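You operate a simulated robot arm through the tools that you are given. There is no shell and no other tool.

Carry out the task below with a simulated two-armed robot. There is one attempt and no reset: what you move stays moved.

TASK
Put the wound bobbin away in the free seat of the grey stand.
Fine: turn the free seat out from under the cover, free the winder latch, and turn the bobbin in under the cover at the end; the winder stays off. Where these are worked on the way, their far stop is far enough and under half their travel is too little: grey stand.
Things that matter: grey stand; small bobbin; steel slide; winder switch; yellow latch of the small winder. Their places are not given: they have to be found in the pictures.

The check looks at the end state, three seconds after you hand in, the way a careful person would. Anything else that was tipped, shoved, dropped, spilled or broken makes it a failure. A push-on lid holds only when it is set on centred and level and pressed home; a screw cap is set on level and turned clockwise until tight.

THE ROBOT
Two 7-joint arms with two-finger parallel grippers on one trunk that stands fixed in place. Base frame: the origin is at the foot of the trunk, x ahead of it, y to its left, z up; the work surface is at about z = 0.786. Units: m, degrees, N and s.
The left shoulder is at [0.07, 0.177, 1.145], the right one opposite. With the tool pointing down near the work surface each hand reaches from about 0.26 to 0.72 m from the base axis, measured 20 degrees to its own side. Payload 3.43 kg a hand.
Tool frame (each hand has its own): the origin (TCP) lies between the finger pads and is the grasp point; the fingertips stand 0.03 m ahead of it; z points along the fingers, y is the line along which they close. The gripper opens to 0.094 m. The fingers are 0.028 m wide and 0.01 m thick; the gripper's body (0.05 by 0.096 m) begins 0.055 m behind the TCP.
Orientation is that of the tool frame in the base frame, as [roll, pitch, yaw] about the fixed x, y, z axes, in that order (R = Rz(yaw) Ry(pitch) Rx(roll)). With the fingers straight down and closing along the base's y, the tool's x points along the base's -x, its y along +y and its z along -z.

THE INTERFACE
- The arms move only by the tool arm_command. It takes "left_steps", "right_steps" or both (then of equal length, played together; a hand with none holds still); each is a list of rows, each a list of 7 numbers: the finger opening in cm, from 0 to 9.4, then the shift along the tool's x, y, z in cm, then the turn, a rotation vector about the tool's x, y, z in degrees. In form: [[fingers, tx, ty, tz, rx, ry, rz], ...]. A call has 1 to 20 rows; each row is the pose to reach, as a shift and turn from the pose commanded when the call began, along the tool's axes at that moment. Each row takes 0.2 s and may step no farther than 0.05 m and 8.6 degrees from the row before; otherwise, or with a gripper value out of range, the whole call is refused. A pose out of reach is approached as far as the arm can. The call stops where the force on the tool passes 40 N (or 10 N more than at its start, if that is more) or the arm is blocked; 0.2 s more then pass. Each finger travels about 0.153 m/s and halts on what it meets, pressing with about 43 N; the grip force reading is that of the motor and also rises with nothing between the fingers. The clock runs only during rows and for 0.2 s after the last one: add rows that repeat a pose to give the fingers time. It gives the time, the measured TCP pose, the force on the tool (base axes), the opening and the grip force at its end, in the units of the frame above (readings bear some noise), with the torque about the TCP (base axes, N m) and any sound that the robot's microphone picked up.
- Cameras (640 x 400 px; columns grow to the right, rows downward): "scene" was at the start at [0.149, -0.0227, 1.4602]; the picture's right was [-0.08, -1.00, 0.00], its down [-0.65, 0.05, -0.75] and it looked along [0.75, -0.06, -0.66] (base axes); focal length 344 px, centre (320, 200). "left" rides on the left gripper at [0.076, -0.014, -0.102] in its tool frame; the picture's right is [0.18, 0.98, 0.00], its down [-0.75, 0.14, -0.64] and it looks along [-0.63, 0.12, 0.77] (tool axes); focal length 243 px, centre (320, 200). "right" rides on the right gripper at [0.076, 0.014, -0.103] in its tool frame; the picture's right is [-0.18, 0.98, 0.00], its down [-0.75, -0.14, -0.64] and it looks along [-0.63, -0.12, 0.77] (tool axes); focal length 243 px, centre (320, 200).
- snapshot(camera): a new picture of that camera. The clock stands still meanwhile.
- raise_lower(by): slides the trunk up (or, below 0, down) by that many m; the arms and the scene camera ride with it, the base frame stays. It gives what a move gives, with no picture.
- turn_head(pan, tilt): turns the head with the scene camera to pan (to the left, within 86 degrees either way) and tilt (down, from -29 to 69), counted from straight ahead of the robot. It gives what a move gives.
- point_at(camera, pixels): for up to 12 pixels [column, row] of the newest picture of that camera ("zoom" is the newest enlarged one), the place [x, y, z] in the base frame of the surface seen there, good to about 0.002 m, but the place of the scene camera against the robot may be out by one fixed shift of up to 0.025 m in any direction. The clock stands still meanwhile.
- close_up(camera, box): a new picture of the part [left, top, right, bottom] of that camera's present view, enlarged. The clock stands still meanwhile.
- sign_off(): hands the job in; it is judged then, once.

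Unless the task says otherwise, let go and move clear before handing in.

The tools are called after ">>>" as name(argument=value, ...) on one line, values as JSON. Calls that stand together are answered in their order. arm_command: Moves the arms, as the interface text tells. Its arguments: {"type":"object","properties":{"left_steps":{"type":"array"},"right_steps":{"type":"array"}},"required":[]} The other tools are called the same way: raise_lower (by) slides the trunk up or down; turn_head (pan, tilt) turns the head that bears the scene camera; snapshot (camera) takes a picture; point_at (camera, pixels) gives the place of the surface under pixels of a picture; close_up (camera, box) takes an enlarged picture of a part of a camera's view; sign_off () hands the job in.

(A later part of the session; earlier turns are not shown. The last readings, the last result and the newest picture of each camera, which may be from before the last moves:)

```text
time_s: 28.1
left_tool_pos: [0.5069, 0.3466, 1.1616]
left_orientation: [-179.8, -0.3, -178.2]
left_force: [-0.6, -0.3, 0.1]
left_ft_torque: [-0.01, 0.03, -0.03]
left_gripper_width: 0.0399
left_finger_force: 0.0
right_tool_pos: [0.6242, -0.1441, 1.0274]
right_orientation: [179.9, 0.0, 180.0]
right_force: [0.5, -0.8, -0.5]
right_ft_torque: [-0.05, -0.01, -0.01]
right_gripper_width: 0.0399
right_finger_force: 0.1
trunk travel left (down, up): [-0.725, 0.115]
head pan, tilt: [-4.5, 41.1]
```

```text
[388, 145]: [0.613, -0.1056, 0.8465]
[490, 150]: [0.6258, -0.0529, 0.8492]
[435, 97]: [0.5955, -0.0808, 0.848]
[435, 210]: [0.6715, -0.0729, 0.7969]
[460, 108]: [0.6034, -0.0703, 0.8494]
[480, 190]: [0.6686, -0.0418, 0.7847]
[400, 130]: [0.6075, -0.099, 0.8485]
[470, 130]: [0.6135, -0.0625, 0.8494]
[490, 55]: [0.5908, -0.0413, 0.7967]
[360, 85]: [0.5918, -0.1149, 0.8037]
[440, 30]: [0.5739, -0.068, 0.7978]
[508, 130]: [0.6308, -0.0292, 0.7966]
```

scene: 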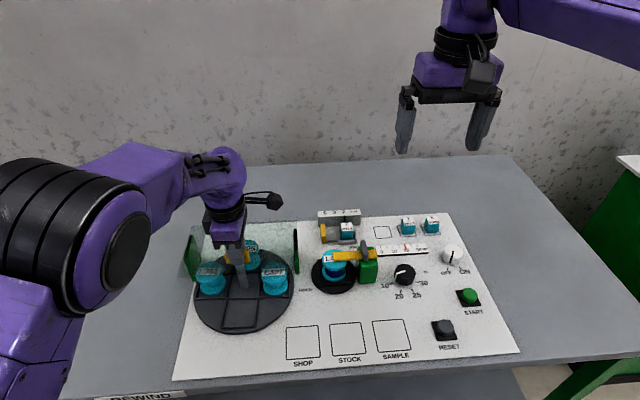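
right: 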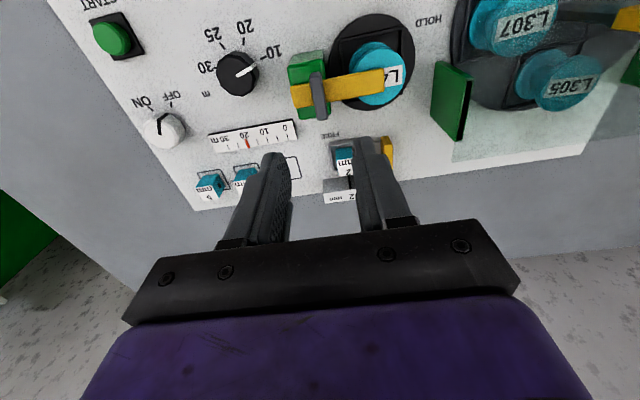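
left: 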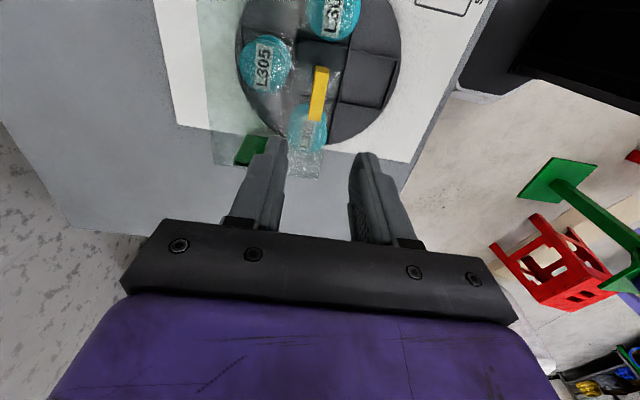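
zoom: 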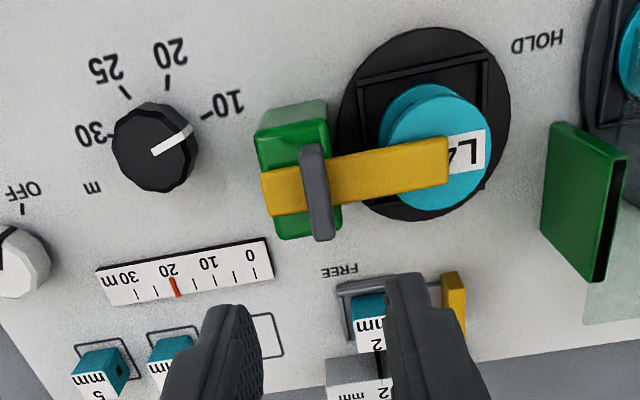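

Fin centre is (0.622,-0.144), top 0.881; the bobbin's centre is (0.622,-0.080), diameter about 0.054. I'll lower the right hand over the fin and grip it.

>>> arm_command(right_steps=[[4, 0.2, 0, 3, 0, 0, 0], [4, 0.2, 0, 6, 0, 0, 0], [4, 0.2, 0, 9, 0, 0, 0], [4, 0.2, 0, 11.5, 0, 0, 0], [4, 0.2, 0, 13.1, 0, 0, 0], [4, 0.2, 0, 13.1, 0, 0, 0], [0, 0.2, 0, 13.1, 0, 0, 0], [0, 0.2, 0, 13.1, 0, 0, 0], [0, 0.2, 0, 13.1, 0, 0, 0]])

>>> snapshot(camera="right")

>>> close_up(camera="scene", box=[290, 200, 480, 320])

```text
time_s: 30.1
left_tool_pos: [0.5043, 0.3445, 1.1618]
left_orientation: [-179.8, 0.0, -178.2]
left_force: [0.0, 0.1, 0.9]
left_ft_torque: [0.05, 0.0, 0.01]
left_gripper_width: 0.0402
left_finger_force: 0.1
right_tool_pos: [0.622, -0.1455, 0.8952]
right_orientation: [179.9, 0.0, -180.0]
right_force: [-0.6, 1.1, -5.2]
right_ft_torque: [-0.04, -1.41, 0.01]
right_gripper_width: 0.0117
right_finger_force: 45.2
trunk travel left (down, up): [-0.725, 0.115]
head pan, tilt: [-4.5, 41.1]
```

```text
taken
```

right: 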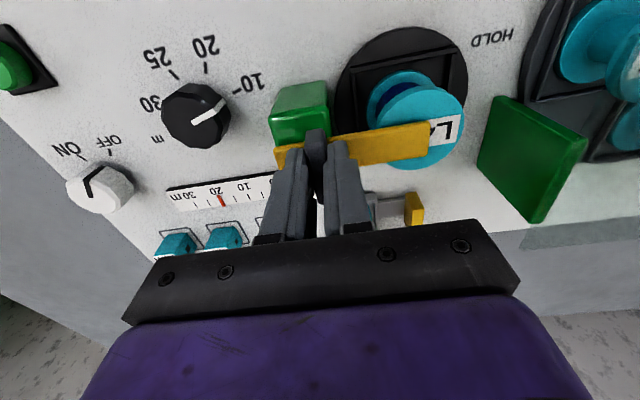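

```text
3.33 times, centred on (385, 260) of scene
```

zoom: 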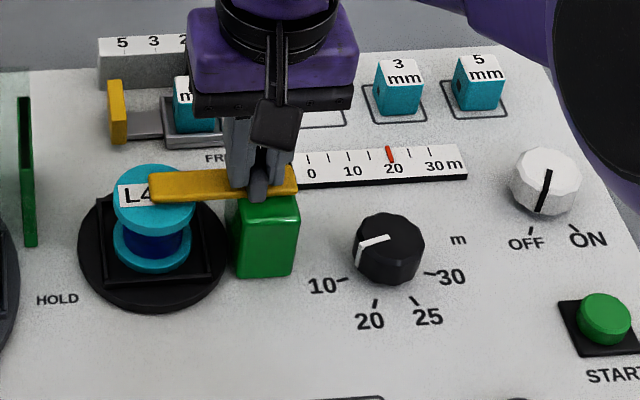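

The fin is gripped (11.7 mm). I'll turn clockwise a little toward FREE and watch the readings.

>>> arm_command(right_steps=[[0, 0, 0, 0, 0, 0, 5], [0, 0, 0, 0, 0, 0, 10], [0, 0, 0, 0, 0, 0, 15], [0, 0, 0, 0, 0, 0, 20], [0, 0, 0, 0, 0, 0, 25]])

>>> snapshot(camera="right")

>>> close_up(camera="scene", box=[290, 200, 480, 320])

```text
time_s: 30.6
left_tool_pos: [0.5024, 0.3461, 1.1637]
left_orientation: [-179.8, 0.1, -178.2]
left_force: [-0.4, -0.3, 0.7]
left_ft_torque: [0.06, 0.02, 0.05]
left_gripper_width: 0.04
left_finger_force: 0.2
right_tool_pos: [0.6308, -0.1466, 0.8984]
right_orientation: [179.2, -1.8, 175.6]
right_force: [-12.1, 13.1, 10.5]
right_ft_torque: [-0.31, 0.31, -0.01]
right_gripper_width: 0.0117
right_finger_force: 45.3
right hand out of reach, approached as far as the arm can: row 1, 2
trunk travel left (down, up): [-0.725, 0.115]
head pan, tilt: [-4.5, 41.1]
stopped in row 2 (right hand): the force on the tool passed its limit at 46 N (the readings are from after the stop); the commanded pose is now the measured one
```

```text
taken
```

right: 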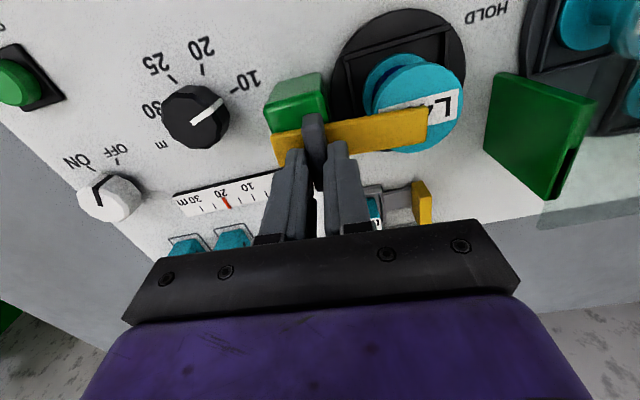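

```text
3.33 times, centred on (385, 260) of scene
```

zoom: 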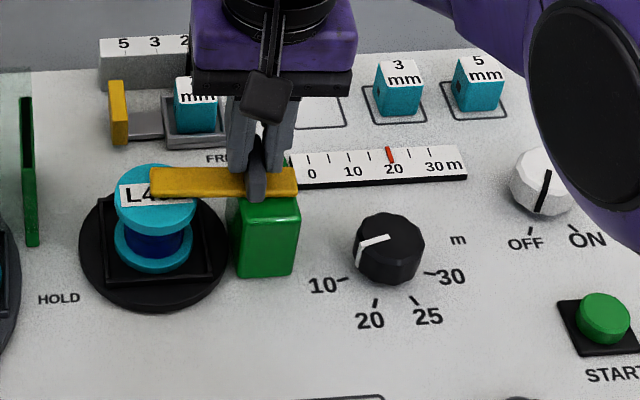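

The right arm could not follow the turn (out of reach) and slid forward on the fin; the latch itself hasn't moved. I'll let go and rise straight up, then test the wrist turn in free air.

>>> arm_command(right_steps=[[3, 0, 0, 0, 0, 0, 0], [4, 0, 0, 0, 0, 0, 0], [4, 0, 0, -2, 0, 0, 0], [4, 0, 0, -5, 0, 0, 0], [4, 0, 0, -8, 0, 0, 0], [4, 0, 0, -8, 0, 0, 0]])

>>> close_up(camera="right", box=[180, 0, 460, 200])

```text
time_s: 32.0
left_tool_pos: [0.5061, 0.3449, 1.1619]
left_orientation: [-179.8, -0.1, -178.1]
left_force: [0.2, -0.4, 0.5]
left_ft_torque: [0.01, 0.01, 0.0]
left_gripper_width: 0.0398
left_finger_force: 0.1
right_tool_pos: [0.6357, -0.1525, 0.9774]
right_orientation: [179.4, -1.9, 175.7]
right_force: [-0.4, 0.9, -0.2]
right_ft_torque: [0.0, 0.01, 0.02]
right_gripper_width: 0.0399
right_finger_force: 0.0
trunk travel left (down, up): [-0.725, 0.115]
head pan, tilt: [-4.5, 41.1]
```

```text
2.00 times, centred on (320, 100) of right
```

zoom: 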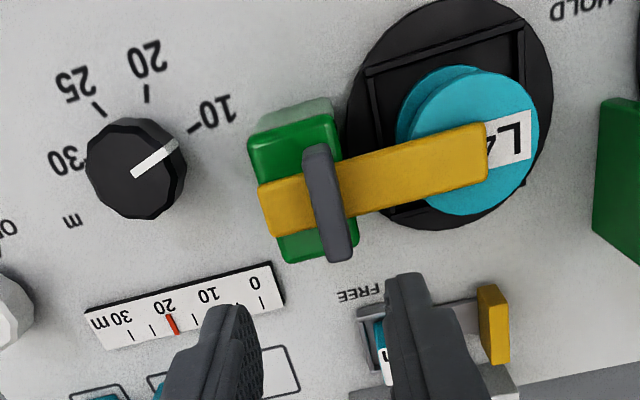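

The latch looks unmoved. I'll level and recentre the right hand above the fin.

>>> arm_command(right_steps=[[4, 0.7, 0.3, -1.2, 0.3, -1, -2], [4, 1.4, 0.7, -2.3, 0.6, -1.9, -4.3], [4, 1.4, 0.7, -2.3, 0.6, -1.9, -4.3]])

>>> arm_command(right_steps=[[4, 0, 0, 0, 0, 0, 8], [4, 0, 0, 0, 0, 0, 16], [4, 0, 0, 0, 0, 0, 24], [4, 0, 0, 0, 0, 0, 32], [4, 0, 0, 0, 0, 0, 40], [4, 0, 0, 0, 0, 0, 48], [4, 0, 0, 0, 0, 0, 56], [4, 0, 0, 0, 0, 0, 64], [4, 0, 0, 0, 0, 0, 72], [4, 0, 0, 0, 0, 0, 80], [4, 0, 0, 0, 0, 0, 88], [4, 0, 0, 0, 0, 0, 92]])

```text
time_s: 32.8
left_tool_pos: [0.5058, 0.3445, 1.1632]
left_orientation: [-179.9, -0.1, -178.1]
left_force: [0.8, -0.1, -0.6]
left_ft_torque: [-0.01, -0.02, -0.05]
left_gripper_width: 0.0399
left_finger_force: 0.1
right_tool_pos: [0.6232, -0.1437, 0.9999]
right_orientation: [179.9, 0.2, 179.9]
right_force: [-0.3, -0.3, 0.2]
right_ft_torque: [0.02, -0.02, -0.02]
right_gripper_width: 0.04
right_finger_force: 0.0
trunk travel left (down, up): [-0.725, 0.115]
head pan, tilt: [-4.5, 41.1]
```

```text
time_s: 35.4
left_tool_pos: [0.5058, 0.3465, 1.162]
left_orientation: [-179.8, -0.1, -178.0]
left_force: [-0.7, -0.2, 0.2]
left_ft_torque: [-0.04, -0.01, 0.01]
left_gripper_width: 0.0398
left_finger_force: 0.1
right_tool_pos: [0.5748, -0.2443, 1.2436]
right_orientation: [-171.3, 5.3, 92.0]
right_force: [0.1, 0.0, 0.1]
right_ft_torque: [0.01, 0.03, -0.03]
right_gripper_width: 0.0403
right_finger_force: 0.1
right hand out of reach, approached as far as the arm can: row 1, 2, 3, 4, 5, 6, 7, 8, 9, 10, 11, 12
trunk travel left (down, up): [-0.725, 0.115]
head pan, tilt: [-4.5, 41.1]
```

The right arm drifted up to z 1.24 rather than hold position, so clockwise wrist turning from this posture is limited. I'll see where it holds now with a null move and look at the scene.

>>> arm_command(right_steps=[[4, 0, 0, 0, 0, 0, 0], [4, 0, 0, 0, 0, 0, 0]])

>>> snapshot(camera="scene")

```text
time_s: 36.0
left_tool_pos: [0.5064, 0.3447, 1.1622]
left_orientation: [-179.8, -0.1, -178.1]
left_force: [0.0, 0.4, -1.2]
left_ft_torque: [-0.03, 0.03, -0.02]
left_gripper_width: 0.0402
left_finger_force: 0.0
right_tool_pos: [0.5752, -0.2437, 1.243]
right_orientation: [-171.2, 5.4, 92.1]
right_force: [-0.5, -0.2, -0.5]
right_ft_torque: [-0.03, 0.03, 0.05]
right_gripper_width: 0.0401
right_finger_force: 0.1
trunk travel left (down, up): [-0.725, 0.115]
head pan, tilt: [-4.5, 41.1]
```

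```text
taken
```

scene: 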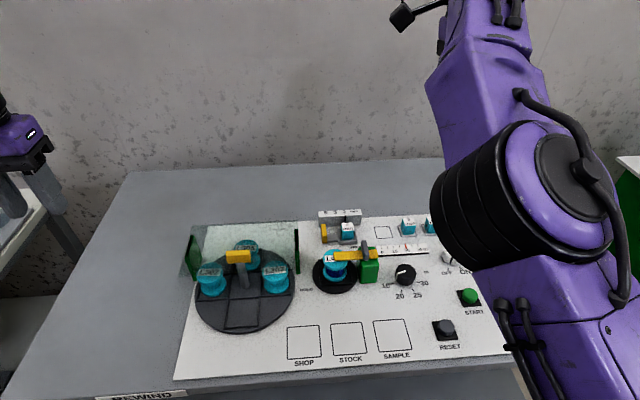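

The arm holds here with its elbow out to the right, mirroring the posture that worked on the left. I'll level the hand at yaw 90° and see whether it can come down over the latch like this.

>>> arm_command(right_steps=[[4, 0, 0, 0, -4.4, 2.7, 1], [4, 0, 0, 0, -8.6, 5.2, 2], [4, 0, 0, 0, -8.6, 5.2, 2]])

```text
time_s: 36.8
left_tool_pos: [0.5063, 0.3449, 1.1613]
left_orientation: [-179.8, 0.0, -178.1]
left_force: [0.1, 0.1, -0.1]
left_ft_torque: [0.03, 0.04, -0.01]
left_gripper_width: 0.0398
left_finger_force: 0.1
right_tool_pos: [0.5488, -0.2601, 1.3055]
right_orientation: [-178.2, 0.0, 88.8]
right_force: [0.1, 0.2, 0.0]
right_ft_torque: [-0.03, 0.05, 0.03]
right_gripper_width: 0.0399
right_finger_force: 0.1
right hand out of reach, approached as far as the arm can: row 1, 2, 3
trunk travel left (down, up): [-0.725, 0.115]
head pan, tilt: [-4.5, 41.1]
```

Turning that way forces the hand upward, so this direction is a wrist limit. I'll turn back counter-clockwise to yaw 180° and test beyond it.

>>> arm_command(right_steps=[[4, 0, 0, 0, 0, 0, -8.5], [4, 0, 0, 0, 0, 0, -17], [4, 0, 0, 0, 0, 0, -25.5], [4, 0, 0, 0, 0, 0, -34], [4, 0, 0, 0, 0, 0, -42.5], [4, 0, 0, 0, 0, 0, -51], [4, 0, 0, 0, 0, 0, -59.5], [4, 0, 0, 0, 0, 0, -68], [4, 0, 0, 0, 0, 0, -76.5], [4, 0, 0, 0, 0, 0, -85], [4, 0, 0, 0, 0, 0, -91]])

>>> arm_command(right_steps=[[4, 0, 0, 0, 0, 0, -8.5], [4, 0, 0, 0, 0, 0, -17], [4, 0, 0, 0, 0, 0, -25.5], [4, 0, 0, 0, 0, 0, -34], [4, 0, 0, 0, 0, 0, -42.5], [4, 0, 0, 0, 0, 0, -51], [4, 0, 0, 0, 0, 0, -59.5], [4, 0, 0, 0, 0, 0, -68], [4, 0, 0, 0, 0, 0, -76.5], [4, 0, 0, 0, 0, 0, -85], [4, 0, 0, 0, 0, 0, -90]])

```text
time_s: 39.2
left_tool_pos: [0.5068, 0.3434, 1.1618]
left_orientation: [-179.8, -0.1, -178.1]
left_force: [0.2, 0.4, 0.2]
left_ft_torque: [0.03, 0.01, 0.02]
left_gripper_width: 0.04
left_finger_force: 0.1
right_tool_pos: [0.5461, -0.2583, 1.312]
right_orientation: [179.2, -0.7, 179.9]
right_force: [-0.2, 0.3, 0.4]
right_ft_torque: [0.0, -0.01, 0.02]
right_gripper_width: 0.0401
right_finger_force: 0.1
right hand out of reach, approached as far as the arm can: row 1, 2, 3, 4, 5, 6, 7, 8, 9, 10, 11
trunk travel left (down, up): [-0.725, 0.115]
head pan, tilt: [-4.5, 41.1]
```

```text
time_s: 41.6
left_tool_pos: [0.5059, 0.3442, 1.1626]
left_orientation: [-179.8, -0.1, -178.1]
left_force: [-0.7, 0.2, -0.9]
left_ft_torque: [0.0, 0.06, 0.0]
left_gripper_width: 0.0399
left_finger_force: 0.1
right_tool_pos: [0.5456, -0.2586, 1.3145]
right_orientation: [179.5, 0.8, -90.3]
right_force: [0.3, 0.2, -0.2]
right_ft_torque: [-0.03, 0.02, 0.01]
right_gripper_width: 0.0398
right_finger_force: 0.0
trunk travel left (down, up): [-0.725, 0.115]
head pan, tilt: [-4.5, 41.1]
```

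Now yaw -90° works without complaint. I'll come down toward the latch with this yaw to see if the posture holds.

>>> arm_command(right_steps=[[4, 0, 0, 4, 0, 0, 0], [4, 0, 0, 8, 0, 0, 0], [4, -2, -1, 12, 0, 0, 0], [4, -4, -2, 16, 0, 0, 0], [4, -6, -3, 19, 0, 0, 0], [4, -8, -5, 22, 0, 0, 0], [4, -10, -6.5, 25, 0, 0, 0], [4, -11.3, -7.6, 28, 0, 0, 0], [4, -11.3, -7.6, 30, 0, 0, 0]])

>>> arm_command(right_steps=[[4, 0, 0, 0, 0, 0, -8.5], [4, 0, 0, 0, 0, 0, -17], [4, 0, 0, 0, 0, 0, -25.5], [4, 0, 0, 0, 0, 0, -34], [4, 0, 0, 0, 0, 0, -42.5]])

```text
time_s: 43.6
left_tool_pos: [0.5062, 0.3444, 1.1615]
left_orientation: [-179.9, 0.0, -178.0]
left_force: [0.9, 0.9, -0.4]
left_ft_torque: [0.03, -0.02, -0.03]
left_gripper_width: 0.0399
left_finger_force: 0.1
right_tool_pos: [0.6207, -0.1366, 1.013]
right_orientation: [179.9, -0.3, -89.3]
right_force: [-0.4, -0.6, -0.6]
right_ft_torque: [0.02, -0.02, -0.01]
right_gripper_width: 0.0399
right_finger_force: 0.0
trunk travel left (down, up): [-0.725, 0.115]
head pan, tilt: [-4.5, 41.1]
```

```text
time_s: 44.8
left_tool_pos: [0.5047, 0.3437, 1.1626]
left_orientation: [-179.8, -0.1, -178.1]
left_force: [0.1, 0.0, -0.4]
left_ft_torque: [0.01, 0.03, -0.02]
left_gripper_width: 0.0398
left_finger_force: 0.1
right_tool_pos: [0.6197, -0.135, 1.0139]
right_orientation: [179.6, -0.2, -46.6]
right_force: [0.1, 0.9, -0.4]
right_ft_torque: [0.02, 0.0, 0.0]
right_gripper_width: 0.0399
right_finger_force: 0.1
trunk travel left (down, up): [-0.725, 0.115]
head pan, tilt: [-4.5, 41.1]
```

Fine so far at yaw -47°. I'll continue to yaw 0°, where the fingers again close along y.

>>> arm_command(right_steps=[[4, 0, 0, 0, 0, 0, -8.5], [4, 0, 0, 0, 0, 0, -17], [4, 0, 0, 0, 0, 0, -25.5], [4, 0, 0, 0, 0, 0, -34], [4, 0, 0, 0, 0, 0, -42.5], [4, 0, 0, 0, 0, 0, -46.5], [4, 0, 0, 0, 0, 0, -46.5]])

>>> snapshot(camera="right")

>>> snapshot(camera="scene")

```text
time_s: 46.4
left_tool_pos: [0.5053, 0.3438, 1.1612]
left_orientation: [-179.7, -0.1, -178.1]
left_force: [-0.4, -0.5, -0.3]
left_ft_torque: [0.0, -0.01, 0.0]
left_gripper_width: 0.0398
left_finger_force: 0.0
right_tool_pos: [0.6195, -0.1356, 1.0141]
right_orientation: [179.7, 0.0, -0.2]
right_force: [0.5, -0.4, -0.1]
right_ft_torque: [-0.03, 0.0, 0.01]
right_gripper_width: 0.0399
right_finger_force: 0.0
trunk travel left (down, up): [-0.725, 0.115]
head pan, tilt: [-4.5, 41.1]
```

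```text
taken
```

right: 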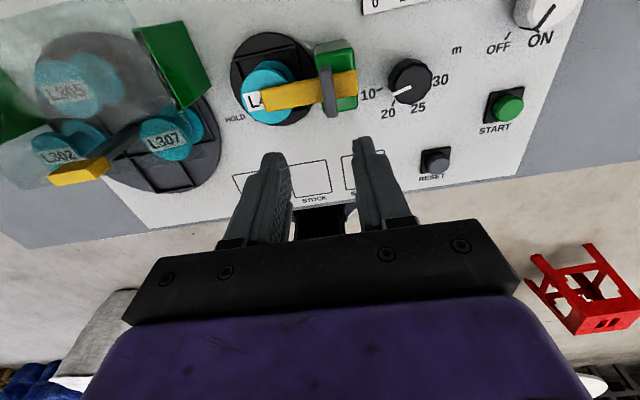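

```text
taken
```

scene: 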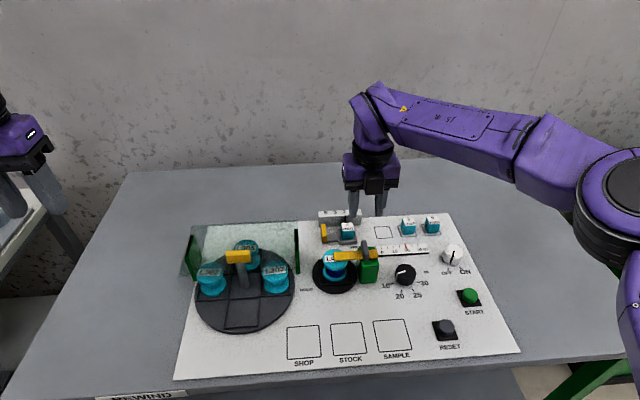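

Yaw 0° is reachable with the arm well clear. I'll remeasure the fin from this side.

>>> close_up(camera="right", box=[220, 20, 400, 150])

>>> point_at(camera="right", pixels=[[324, 65], [333, 65], [326, 85], [334, 85], [330, 110], [262, 95], [262, 106], [352, 80], [352, 92], [244, 85], [290, 90]])

```text
3.08 times, centred on (310, 85) of right
```

zoom: 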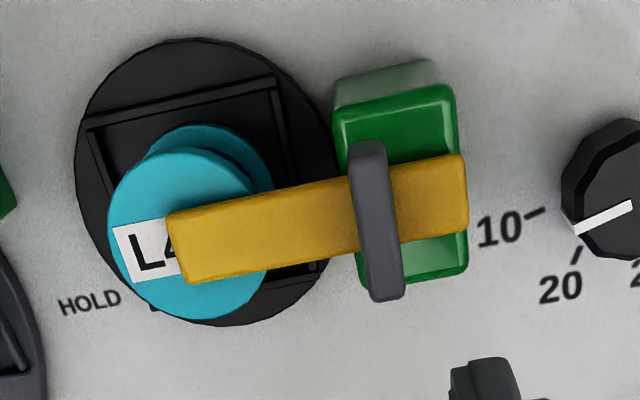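

```text
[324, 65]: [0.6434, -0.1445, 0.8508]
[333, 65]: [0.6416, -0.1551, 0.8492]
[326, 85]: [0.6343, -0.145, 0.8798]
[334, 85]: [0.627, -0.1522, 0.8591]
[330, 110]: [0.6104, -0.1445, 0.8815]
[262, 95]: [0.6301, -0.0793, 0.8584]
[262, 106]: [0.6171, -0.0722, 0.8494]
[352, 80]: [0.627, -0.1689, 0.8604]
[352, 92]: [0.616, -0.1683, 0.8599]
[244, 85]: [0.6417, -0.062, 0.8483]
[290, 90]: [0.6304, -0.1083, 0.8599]
```

I'll read the fin edges from the zoomed picture.

>>> point_at(camera="zoom", pixels=[[352, 155], [380, 150], [362, 220], [386, 220], [375, 285], [400, 285], [367, 145], [385, 297], [190, 270], [172, 220], [175, 315], [112, 230]])

```text
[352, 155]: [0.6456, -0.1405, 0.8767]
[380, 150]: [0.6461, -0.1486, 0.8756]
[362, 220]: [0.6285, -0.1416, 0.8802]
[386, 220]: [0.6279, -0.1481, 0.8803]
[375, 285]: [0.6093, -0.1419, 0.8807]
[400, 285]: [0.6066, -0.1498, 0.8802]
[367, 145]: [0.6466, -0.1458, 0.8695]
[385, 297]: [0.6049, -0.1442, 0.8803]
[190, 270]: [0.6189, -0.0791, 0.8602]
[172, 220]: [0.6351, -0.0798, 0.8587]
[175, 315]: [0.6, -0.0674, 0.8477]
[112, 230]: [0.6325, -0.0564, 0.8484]
```

Fin centre is (0.624,-0.145). I'll move over it, descend to z 0.896 and grip.

>>> arm_command(right_steps=[[4, 0.45, 0.95, 1, 0, 0, 0], [4, 0.45, 0.95, 4, 0, 0, 0], [4, 0.45, 0.95, 7, 0, 0, 0], [4, 0.45, 0.95, 10, 0, 0, 0], [4, 0.45, 0.95, 11.8, 0, 0, 0], [4, 0.45, 0.95, 11.8, 0, 0, 0], [0, 0.45, 0.95, 11.8, 0, 0, 0], [0, 0.45, 0.95, 11.8, 0, 0, 0], [0, 0.45, 0.95, 11.8, 0, 0, 0]])

>>> snapshot(camera="right")

```text
time_s: 48.4
left_tool_pos: [0.5048, 0.3442, 1.162]
left_orientation: [-179.8, -0.1, -178.1]
left_force: [-0.5, 0.0, -1.2]
left_ft_torque: [-0.03, -0.02, -0.02]
left_gripper_width: 0.0403
left_finger_force: 0.0
right_tool_pos: [0.6253, -0.1456, 0.8947]
right_orientation: [179.6, 0.2, -0.4]
right_force: [0.7, 1.7, -2.0]
right_ft_torque: [0.48, -1.23, -0.03]
right_gripper_width: 0.0119
right_finger_force: 45.1
trunk travel left (down, up): [-0.725, 0.115]
head pan, tilt: [-4.5, 41.1]
```

```text
taken
```

right: 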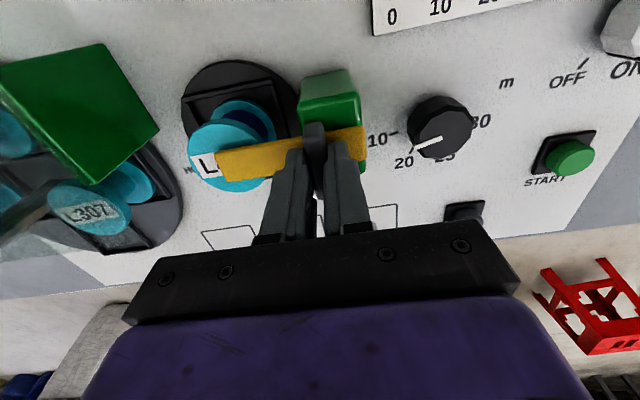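

Gripped with low force. I'll turn clockwise (toward FREE) in small steps.

>>> arm_command(right_steps=[[0, 0, 0, 0, 0, 0, 5], [0, 0, 0, 0, 0, 0, 10], [0, 0, 0, 0, 0, 0, 15], [0, 0, 0, 0, 0, 0, 20], [0, 0, 0, 0, 0, 0, 25]])

>>> snapshot(camera="right")

>>> close_up(camera="scene", box=[290, 200, 480, 320])

```text
time_s: 49.6
left_tool_pos: [0.5057, 0.3449, 1.1615]
left_orientation: [-179.8, -0.1, -178.1]
left_force: [0.9, -0.2, 0.5]
left_ft_torque: [0.03, 0.0, 0.0]
left_gripper_width: 0.0401
left_finger_force: 0.1
right_tool_pos: [0.6251, -0.1442, 0.8948]
right_orientation: [179.8, 0.0, -25.4]
right_force: [1.0, 0.3, -0.2]
right_ft_torque: [1.02, 1.14, 0.03]
right_gripper_width: 0.012
right_finger_force: 45.2
trunk travel left (down, up): [-0.725, 0.115]
head pan, tilt: [-4.5, 41.1]
```

```text
taken
```

right: 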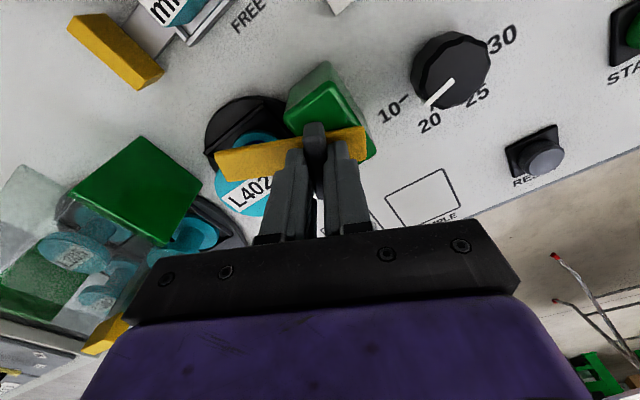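

```text
3.33 times, centred on (385, 260) of scene
```

zoom: 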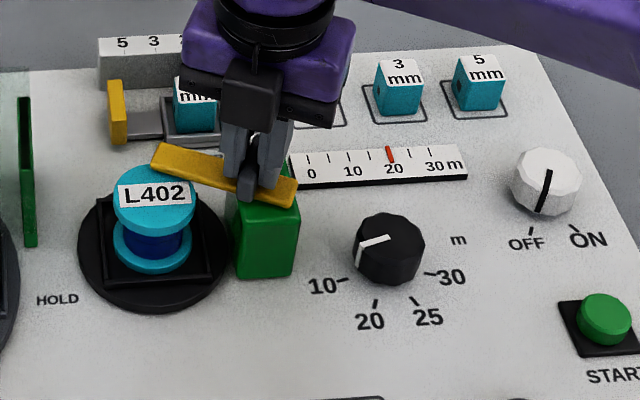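

The latch turns freely and the L402 bobbin is uncovered. I'll finish the quarter turn.

>>> arm_command(right_steps=[[0, 0, 0, 0, 0, 0, 6], [0, 0, 0, 0, 0, 0, 12], [0, 0, 0, 0, 0, 0, 18], [0, 0, 0, 0, 0, 0, 24], [0, 0, 0, 0, 0, 0, 30], [0, 0, 0, 0, 0, 0, 36], [0, 0, 0, 0, 0, 0, 42], [0, 0, 0, 0, 0, 0, 48], [0, 0, 0, 0, 0, 0, 54], [0, 0, 0, 0, 0, 0, 60], [0, 0, 0, 0, 0, 0, 65]])

>>> close_up(camera="scene", box=[290, 200, 480, 320])

```text
time_s: 52.0
left_tool_pos: [0.5069, 0.3452, 1.1613]
left_orientation: [-179.8, -0.2, -178.1]
left_force: [-0.3, -0.5, -0.3]
left_ft_torque: [0.02, -0.03, 0.0]
left_gripper_width: 0.0403
left_finger_force: 0.0
right_tool_pos: [0.6247, -0.1433, 0.8967]
right_orientation: [179.9, -0.4, -90.3]
right_force: [5.5, 4.2, -1.1]
right_ft_torque: [1.43, -0.23, 0.34]
right_gripper_width: 0.0119
right_finger_force: 45.0
trunk travel left (down, up): [-0.725, 0.115]
head pan, tilt: [-4.5, 41.1]
```

```text
3.33 times, centred on (385, 260) of scene
```

zoom: 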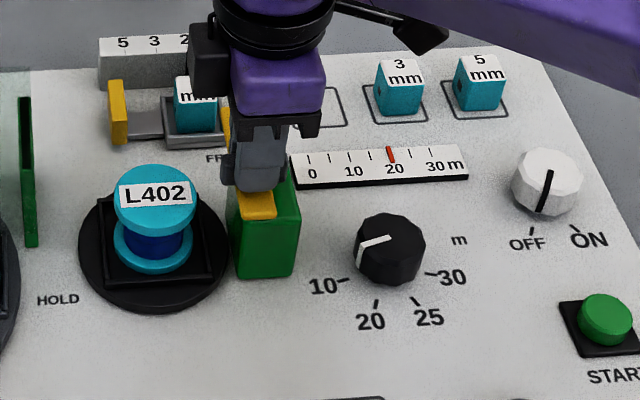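

The latch bar now points toward FREE, with torque at the stop. I'll release, rise, and check it.

>>> arm_command(right_steps=[[2, 0, 0, 0, 0, 0, 0], [4, 0, 0, 0, 0, 0, 0], [4, 0, 0, -2, 0, 0, 0], [4, 0, 0, -5, 0, 0, 0], [4, 0, 0, -9, 0, 0, 0], [4, 0, 0, -13, 0, 0, 0], [4, 0, 0, -16, 0, 0, 0]])

>>> snapshot(camera="right")

>>> close_up(camera="scene", box=[290, 200, 480, 320])

```text
time_s: 53.6
left_tool_pos: [0.5042, 0.3454, 1.1632]
left_orientation: [-179.8, -0.1, -178.0]
left_force: [-0.5, -0.2, -0.2]
left_ft_torque: [-0.04, 0.03, 0.01]
left_gripper_width: 0.0402
left_finger_force: 0.0
right_tool_pos: [0.6231, -0.1439, 1.0569]
right_orientation: [179.8, -0.5, -90.3]
right_force: [0.3, 0.1, 0.1]
right_ft_torque: [0.01, 0.01, 0.02]
right_gripper_width: 0.0402
right_finger_force: 0.1
trunk travel left (down, up): [-0.725, 0.115]
head pan, tilt: [-4.5, 41.1]
```

```text
taken
```

right: 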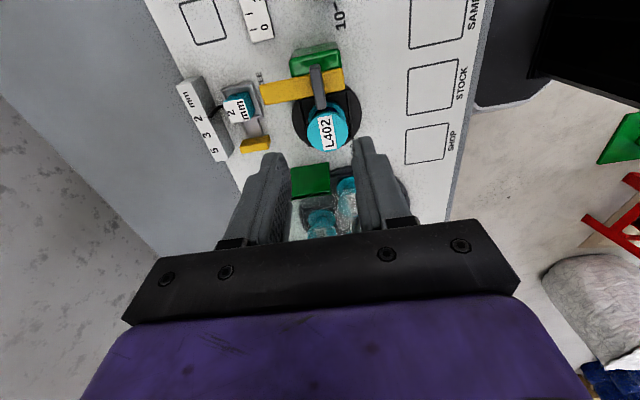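

```text
3.33 times, centred on (385, 260) of scene
```

zoom: 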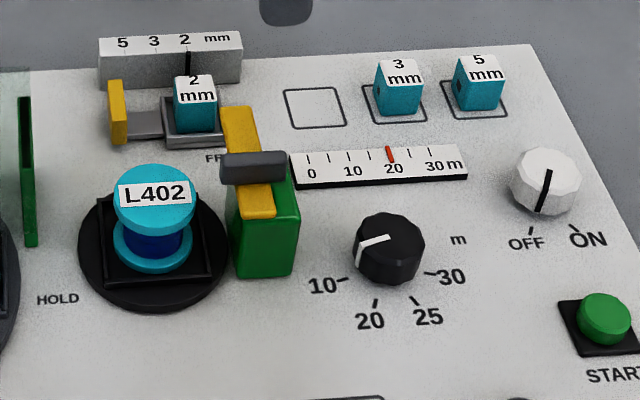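

The latch now lies fully at FREE. I'll measure the bobbin with an enlarged right view.

>>> close_up(camera="right", box=[240, 40, 400, 170])

>>> point_at(camera="zoom", pixels=[[275, 370], [427, 360], [350, 290], [350, 438], [275, 345], [320, 440], [250, 270], [410, 170], [240, 360], [480, 330], [380, 430], [300, 300]])

```text
3.08 times, centred on (320, 105) of right
```

zoom: 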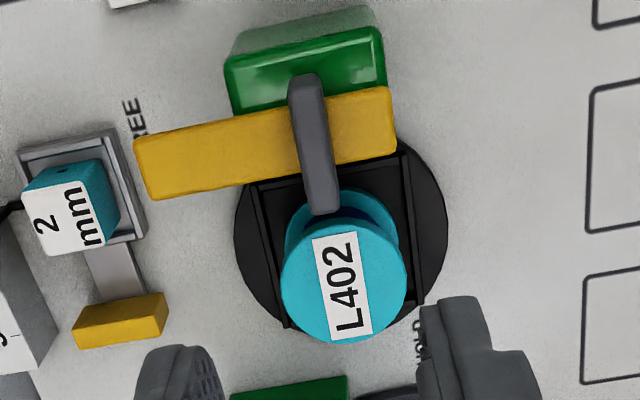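

```text
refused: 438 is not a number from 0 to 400
```

The flange spans (281–407, 217–343) in the zoom; I'll measure those edges.

>>> point_at(camera="zoom", pixels=[[284, 280], [403, 280], [344, 222], [344, 339], [344, 280], [300, 240], [388, 325], [300, 325], [388, 240], [315, 205], [305, 80], [250, 190]])

```text
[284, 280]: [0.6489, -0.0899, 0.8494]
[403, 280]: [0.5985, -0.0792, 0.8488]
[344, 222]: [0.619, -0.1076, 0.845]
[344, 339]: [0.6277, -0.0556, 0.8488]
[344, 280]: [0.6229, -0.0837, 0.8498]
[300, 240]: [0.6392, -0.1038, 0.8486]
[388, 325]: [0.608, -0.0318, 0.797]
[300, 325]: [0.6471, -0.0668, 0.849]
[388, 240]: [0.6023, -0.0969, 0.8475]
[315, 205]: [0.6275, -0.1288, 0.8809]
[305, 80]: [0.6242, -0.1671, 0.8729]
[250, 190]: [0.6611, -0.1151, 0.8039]
```

Bobbin centre is about (0.623,-0.081). I'll retract the right hand to its side and see whether the left hand (better yaw for the front seat) can reach over the bobbin.

>>> arm_command(right_steps=[[4, 2, 1, -1.5, 0, 0, 0], [4, 4, 2, -3, 0, 0, 0], [4, 7, 3, -4.5, 0, 0, 0], [4, 10, 4, -6, 0, 0, 0], [4, 13, 5, -7, 0, 0, 0], [4, 16, 6, -8, 0, 0, 0], [4, 19, 7, -9, 0, 0, 0], [4, 22, 8, -10, 0, 0, 0]])

>>> arm_command(left_steps=[[4, -1, -4, 0, 0, 0, 0], [5, -2, -8, 0, 0, 0, 0], [6, -3, -12, 0.5, 0, 0, 0], [7, -4, -16, 1, 0, 0, 0], [7.5, -5, -20, 2, 0, 0, 0], [7.5, -6, -24, 3, 0, 0, 0], [7.5, -7, -28, 4, 0, 0, 0], [7.5, -8, -32, 5, 0, 0, 0], [7.5, -9, -35, 6, 0, 0, 0], [7.5, -10, -38, 7.5, 0, 0, 0], [7.5, -11, -41, 9, 0, 0, 0], [7.5, -11.5, -42.6, 11, 0, 0, 0], [7.5, -11.9, -42.6, 13, 0, 0, 0]])

>>> snapshot(camera="left")

>>> snapshot(camera="scene")

```text
time_s: 55.4
left_tool_pos: [0.505, 0.3433, 1.1625]
left_orientation: [-179.9, 0.0, -178.0]
left_force: [-0.9, -0.9, -0.1]
left_ft_torque: [0.02, -0.05, -0.04]
left_gripper_width: 0.0398
left_finger_force: 0.1
right_tool_pos: [0.5418, -0.364, 1.1575]
right_orientation: [179.9, -0.3, -90.3]
right_force: [0.0, 0.1, -0.1]
right_ft_torque: [0.03, -0.02, -0.01]
right_gripper_width: 0.0401
right_finger_force: 0.1
trunk travel left (down, up): [-0.725, 0.115]
head pan, tilt: [-4.5, 41.1]
```

```text
time_s: 58.2
left_tool_pos: [0.6185, -0.0433, 1.0584]
left_orientation: [-179.9, -0.1, -178.0]
left_force: [0.7, 0.5, 0.0]
left_ft_torque: [-0.01, 0.0, 0.04]
left_gripper_width: 0.075
left_finger_force: 0.1
left hand out of reach, approached as far as the arm can: row 11, 12, 13
right_tool_pos: [0.5443, -0.365, 1.1561]
right_orientation: [179.8, -0.3, -90.3]
right_force: [0.9, 0.1, 1.0]
right_ft_torque: [-0.02, 0.02, 0.0]
right_gripper_width: 0.0399
right_finger_force: 0.1
trunk travel left (down, up): [-0.725, 0.115]
head pan, tilt: [-4.5, 41.1]
```

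```text
taken
```

left: 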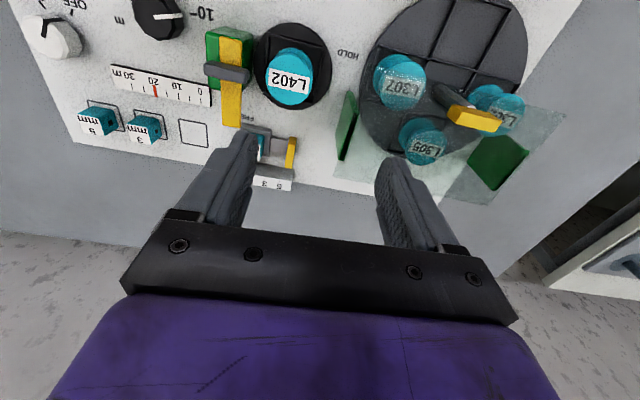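

```text
taken
```

scene: 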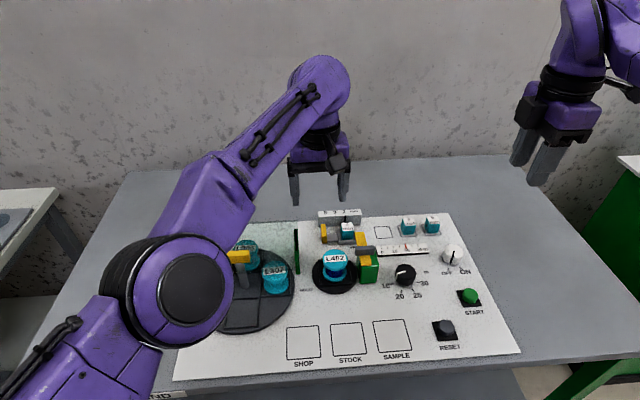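

The left hand cannot reach the bobbin, so the right will carry it: pick with yaw -90° (clear of the fin), then place with yaw 0°. I'll back the left hand away first.

>>> arm_command(left_steps=[[7.5, 0, 3, -2, 0, 0, 0], [7.5, 0, 7, -4, 0, 0, 0], [7.5, 1, 11, -6, 0, 0, 0], [7.5, 2, 15, -8, 0, 0, 0], [7.5, 3, 19, -9, 0, 0, 0], [7.5, 4, 23, -10, 0, 0, 0], [7.5, 5, 27, -10, 0, 0, 0], [7.5, 6, 31, -10, 0, 0, 0], [7.5, 8, 35, -10, 0, 0, 0], [7.5, 10, 38, -10, 0, 0, 0], [7.5, 12, 40, -10, 0, 0, 0]])

>>> arm_command(right_steps=[[5, -3, -1, 0, 0, 0, 0], [6, -7, -2, 0, 0, 0, 0], [7, -11, -3, 0.5, 0, 0, 0], [7.5, -15, -4, 1, 0, 0, 0], [7.5, -19, -5, 3, 0, 0, 0], [7.5, -22, -6, 5, 0, 0, 0], [7.5, -25, -7, 8, 0, 0, 0], [7.5, -28.3, -7.9, 11, 0, 0, 0], [7.5, -28.3, -7.9, 14, 0, 0, 0], [7.5, -28.3, -7.9, 17, 0, 0, 0], [7.5, -28.3, -7.9, 17, 0, 0, 0]])

>>> snapshot(camera="right")

>>> snapshot(camera="scene")

```text
time_s: 60.6
left_tool_pos: [0.4804, 0.3534, 1.1585]
left_orientation: [-179.8, 0.0, -178.2]
left_force: [1.0, -0.1, -0.3]
left_ft_torque: [0.02, 0.02, -0.02]
left_gripper_width: 0.0751
left_finger_force: 0.0
right_tool_pos: [0.5417, -0.3628, 1.1581]
right_orientation: [180.0, -0.4, -90.3]
right_force: [-0.2, 0.8, -0.3]
right_ft_torque: [0.01, 0.0, -0.03]
right_gripper_width: 0.0401
right_finger_force: 0.0
trunk travel left (down, up): [-0.725, 0.115]
head pan, tilt: [-4.5, 41.1]
```

```text
time_s: 63.0
left_tool_pos: [0.4819, 0.3535, 1.1584]
left_orientation: [-179.7, -0.1, -178.1]
left_force: [-0.1, -0.1, 1.0]
left_ft_torque: [0.02, 0.02, 0.03]
left_gripper_width: 0.0751
left_finger_force: 0.0
right_tool_pos: [0.6237, -0.0807, 0.9855]
right_orientation: [180.0, -0.3, -90.3]
right_force: [0.0, -0.4, 0.0]
right_ft_torque: [0.0, -0.01, -0.02]
right_gripper_width: 0.0749
right_finger_force: 0.1
trunk travel left (down, up): [-0.725, 0.115]
head pan, tilt: [-4.5, 41.1]
```

```text
taken
```

right: 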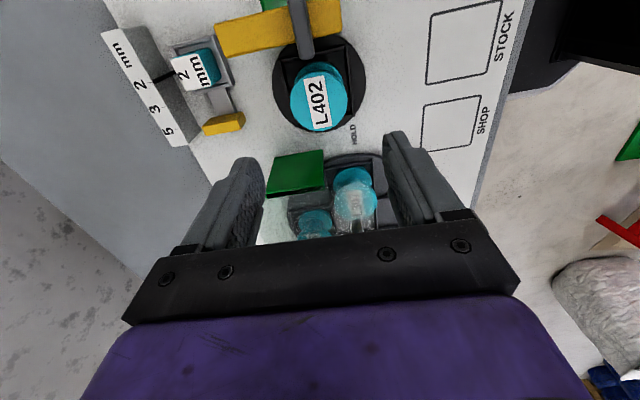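

```text
taken
```

scene: 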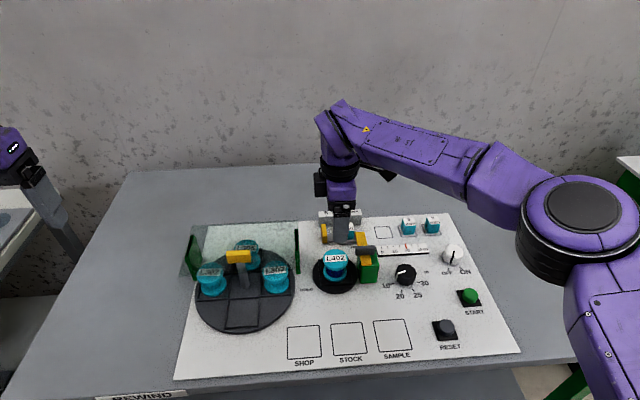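

The right hand is above the bobbin (L402 at (320,97)). I'll refine the bobbin centre from this closer view.

>>> close_up(camera="right", box=[256, 40, 384, 120])

>>> point_at(camera="right", pixels=[[291, 98], [347, 93], [318, 69], [322, 129], [300, 75], [340, 120], [300, 122], [340, 75]])

```text
5.00 times, centred on (320, 80) of right
```

zoom: 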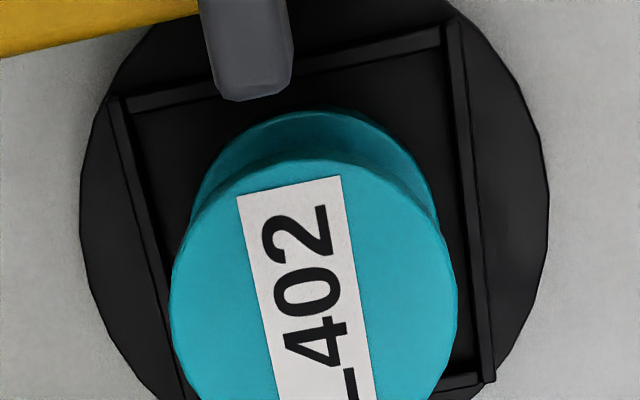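

```text
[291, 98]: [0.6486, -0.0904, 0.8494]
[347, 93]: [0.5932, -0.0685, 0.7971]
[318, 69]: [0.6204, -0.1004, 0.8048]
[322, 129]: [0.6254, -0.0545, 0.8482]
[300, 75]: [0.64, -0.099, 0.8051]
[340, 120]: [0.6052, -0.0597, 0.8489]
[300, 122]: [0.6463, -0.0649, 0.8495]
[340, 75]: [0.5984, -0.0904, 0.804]
```

The rim fits a centre of (0.623,-0.0805), right under the hand. I'll descend to z 0.843 and close on the top flange.

>>> arm_command(right_steps=[[7.5, 0, 0.05, 3, 0, 0, 0], [7.5, 0, 0.05, 6, 0, 0, 0], [7.5, 0, 0.05, 9, 0, 0, 0], [7.5, 0, 0.05, 11.5, 0, 0, 0], [7.5, 0, 0.05, 13.2, 0, 0, 0], [7.5, 0, 0.05, 14.2, 0, 0, 0], [7.5, 0, 0.05, 14.2, 0, 0, 0]])

>>> close_up(camera="scene", box=[290, 200, 480, 320])

>>> snapshot(camera="right")

```text
time_s: 64.6
left_tool_pos: [0.4827, 0.3517, 1.1584]
left_orientation: [-179.7, -0.2, -178.1]
left_force: [-0.9, -0.2, -0.3]
left_ft_torque: [-0.02, 0.01, 0.02]
left_gripper_width: 0.0749
left_finger_force: 0.0
right_tool_pos: [0.6238, -0.0818, 0.8434]
right_orientation: [179.9, -0.4, -90.3]
right_force: [0.2, -0.1, 0.6]
right_ft_torque: [0.01, 0.0, 0.03]
right_gripper_width: 0.075
right_finger_force: 0.0
trunk travel left (down, up): [-0.725, 0.115]
head pan, tilt: [-4.5, 41.1]
```

```text
3.33 times, centred on (385, 260) of scene
```

zoom: 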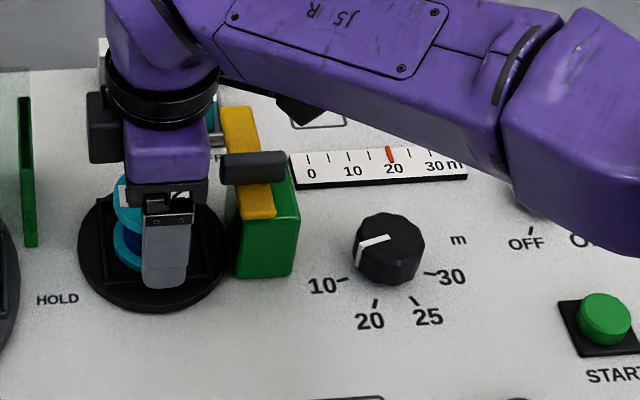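

```text
taken
```

right: 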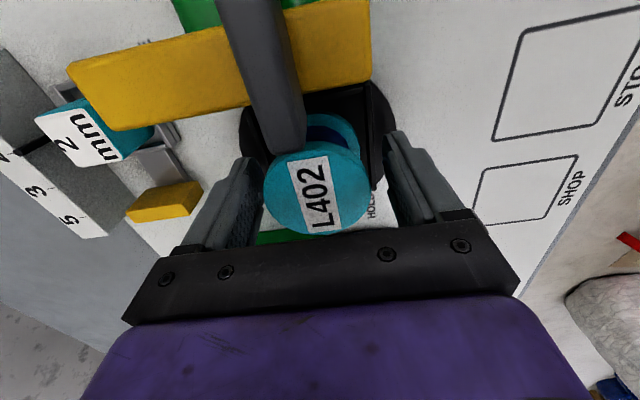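

The fingers straddle the bobbin with no contact yet. I'll close.

>>> arm_command(right_steps=[[5.8, 0, 0, 0, 0, 0, 0], [4, 0, 0, 0, 0, 0, 0], [4, 0, 0, 0, 0, 0, 0], [4, 0, 0, 0, 0, 0, 0]])

```text
time_s: 65.6
left_tool_pos: [0.4818, 0.3528, 1.1588]
left_orientation: [-179.7, -0.1, -178.0]
left_force: [-0.5, 0.0, -0.6]
left_ft_torque: [-0.02, -0.01, -0.02]
left_gripper_width: 0.0749
left_finger_force: 0.1
right_tool_pos: [0.6221, -0.081, 0.843]
right_orientation: [179.9, -0.3, -90.4]
right_force: [0.4, 0.3, -0.3]
right_ft_torque: [0.0, 0.05, -0.01]
right_gripper_width: 0.0548
right_finger_force: 43.0
trunk travel left (down, up): [-0.725, 0.115]
head pan, tilt: [-4.5, 41.1]
```

The grip is on at 54.8 mm. I'll lift straight up gently.

>>> arm_command(right_steps=[[4, 0, 0, -0.3, 0, 0, 0], [4, 0, 0, -0.8, 0, 0, 0], [4, 0, 0, -1.5, 0, 0, 0], [4, 0, 0, -2.5, 0, 0, 0], [4, 0, 0, -4, 0, 0, 0], [4, 0, 0, -6, 0, 0, 0], [4, 0, 0, -8, 0, 0, 0], [4, 0, 0, -10, 0, 0, 0], [4, 0, 0, -12, 0, 0, 0], [4, 0, 0, -14, 0, 0, 0]])

>>> snapshot(camera="right")

>>> snapshot(camera="scene")

```text
time_s: 67.8
left_tool_pos: [0.4814, 0.353, 1.1591]
left_orientation: [-179.8, -0.1, -178.2]
left_force: [0.2, -0.6, 0.0]
left_ft_torque: [0.03, 0.0, 0.01]
left_gripper_width: 0.0749
left_finger_force: 0.1
right_tool_pos: [0.6231, -0.0814, 0.9849]
right_orientation: [179.9, -0.4, -90.2]
right_force: [-0.6, 0.1, -1.4]
right_ft_torque: [-0.01, -0.01, 0.02]
right_gripper_width: 0.0552
right_finger_force: 42.7
trunk travel left (down, up): [-0.725, 0.115]
head pan, tilt: [-4.5, 41.1]
```

```text
taken
```

right: 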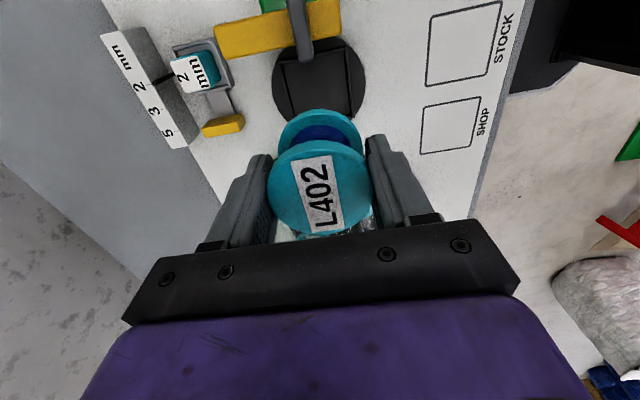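

```text
taken
```

scene: 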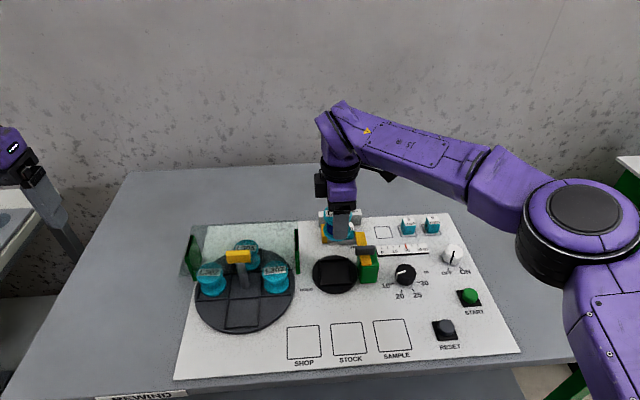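

The bobbin is lifted cleanly. I'll carry it over to above the front seat at safe height, turning to yaw 0° on the way.

>>> arm_command(right_steps=[[4, 0, 0, -2.5, 0, 0, -4], [4, -1, 1, -5, 0, 0, -12], [4, -3, 2, -5, 0, 0, -20], [4, -5, 3, -5, 0, 0, -28], [4, -7, 4, -5, 0, 0, -36], [4, -9, 5, -5, 0, 0, -44], [4, -11, 6, -5, 0, 0, -52], [4, -13, 7, -5, 0, 0, -60], [4, -15, 8, -5, 0, 0, -68], [4, -17, 8.4, -5, 0, 0, -76], [4, -19, 8.4, -5, 0, 0, -84], [4, -20.7, 8.4, -5, 0, 0, -89.8], [4, -20.7, 8.4, -5, 0, 0, -89.8]])

>>> snapshot(camera="right")

>>> snapshot(camera="scene")

```text
time_s: 70.6
left_tool_pos: [0.4824, 0.3526, 1.1591]
left_orientation: [-179.7, -0.1, -178.2]
left_force: [-0.1, -0.4, -0.1]
left_ft_torque: [0.02, 0.0, 0.04]
left_gripper_width: 0.0753
left_finger_force: 0.0
right_tool_pos: [0.5398, 0.1257, 1.0334]
right_orientation: [179.7, 0.2, -0.5]
right_force: [0.0, -0.5, -1.5]
right_ft_torque: [-0.01, -0.01, 0.0]
right_gripper_width: 0.0551
right_finger_force: 42.8
trunk travel left (down, up): [-0.725, 0.115]
head pan, tilt: [-4.5, 41.1]
```

```text
taken
```

right: 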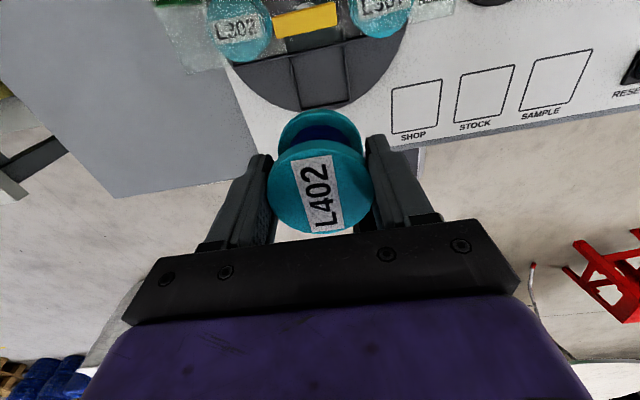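

```text
taken
```

scene: 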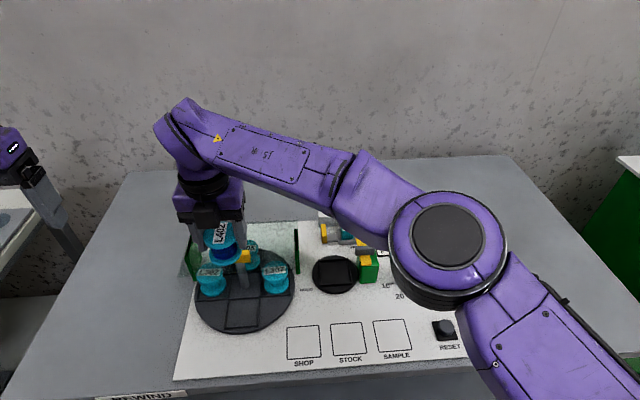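

The hand is over the seat at (0.540,0.126). I'll measure the seat frame from the right camera and the scene camera.

>>> close_up(camera="right", box=[220, 0, 420, 125])

>>> close_up(camera="scene", box=[170, 210, 330, 350])

```text
3.20 times, centred on (320, 62) of right
```

zoom: 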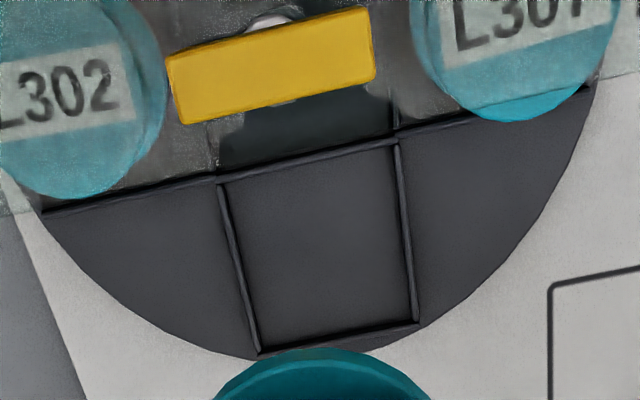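

```text
2.86 times, centred on (250, 280) of scene
```

zoom: 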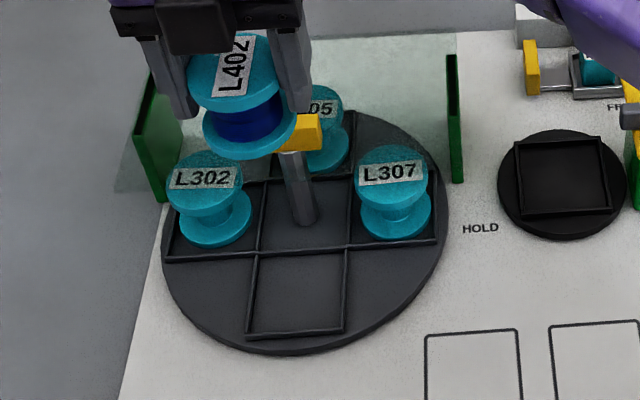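

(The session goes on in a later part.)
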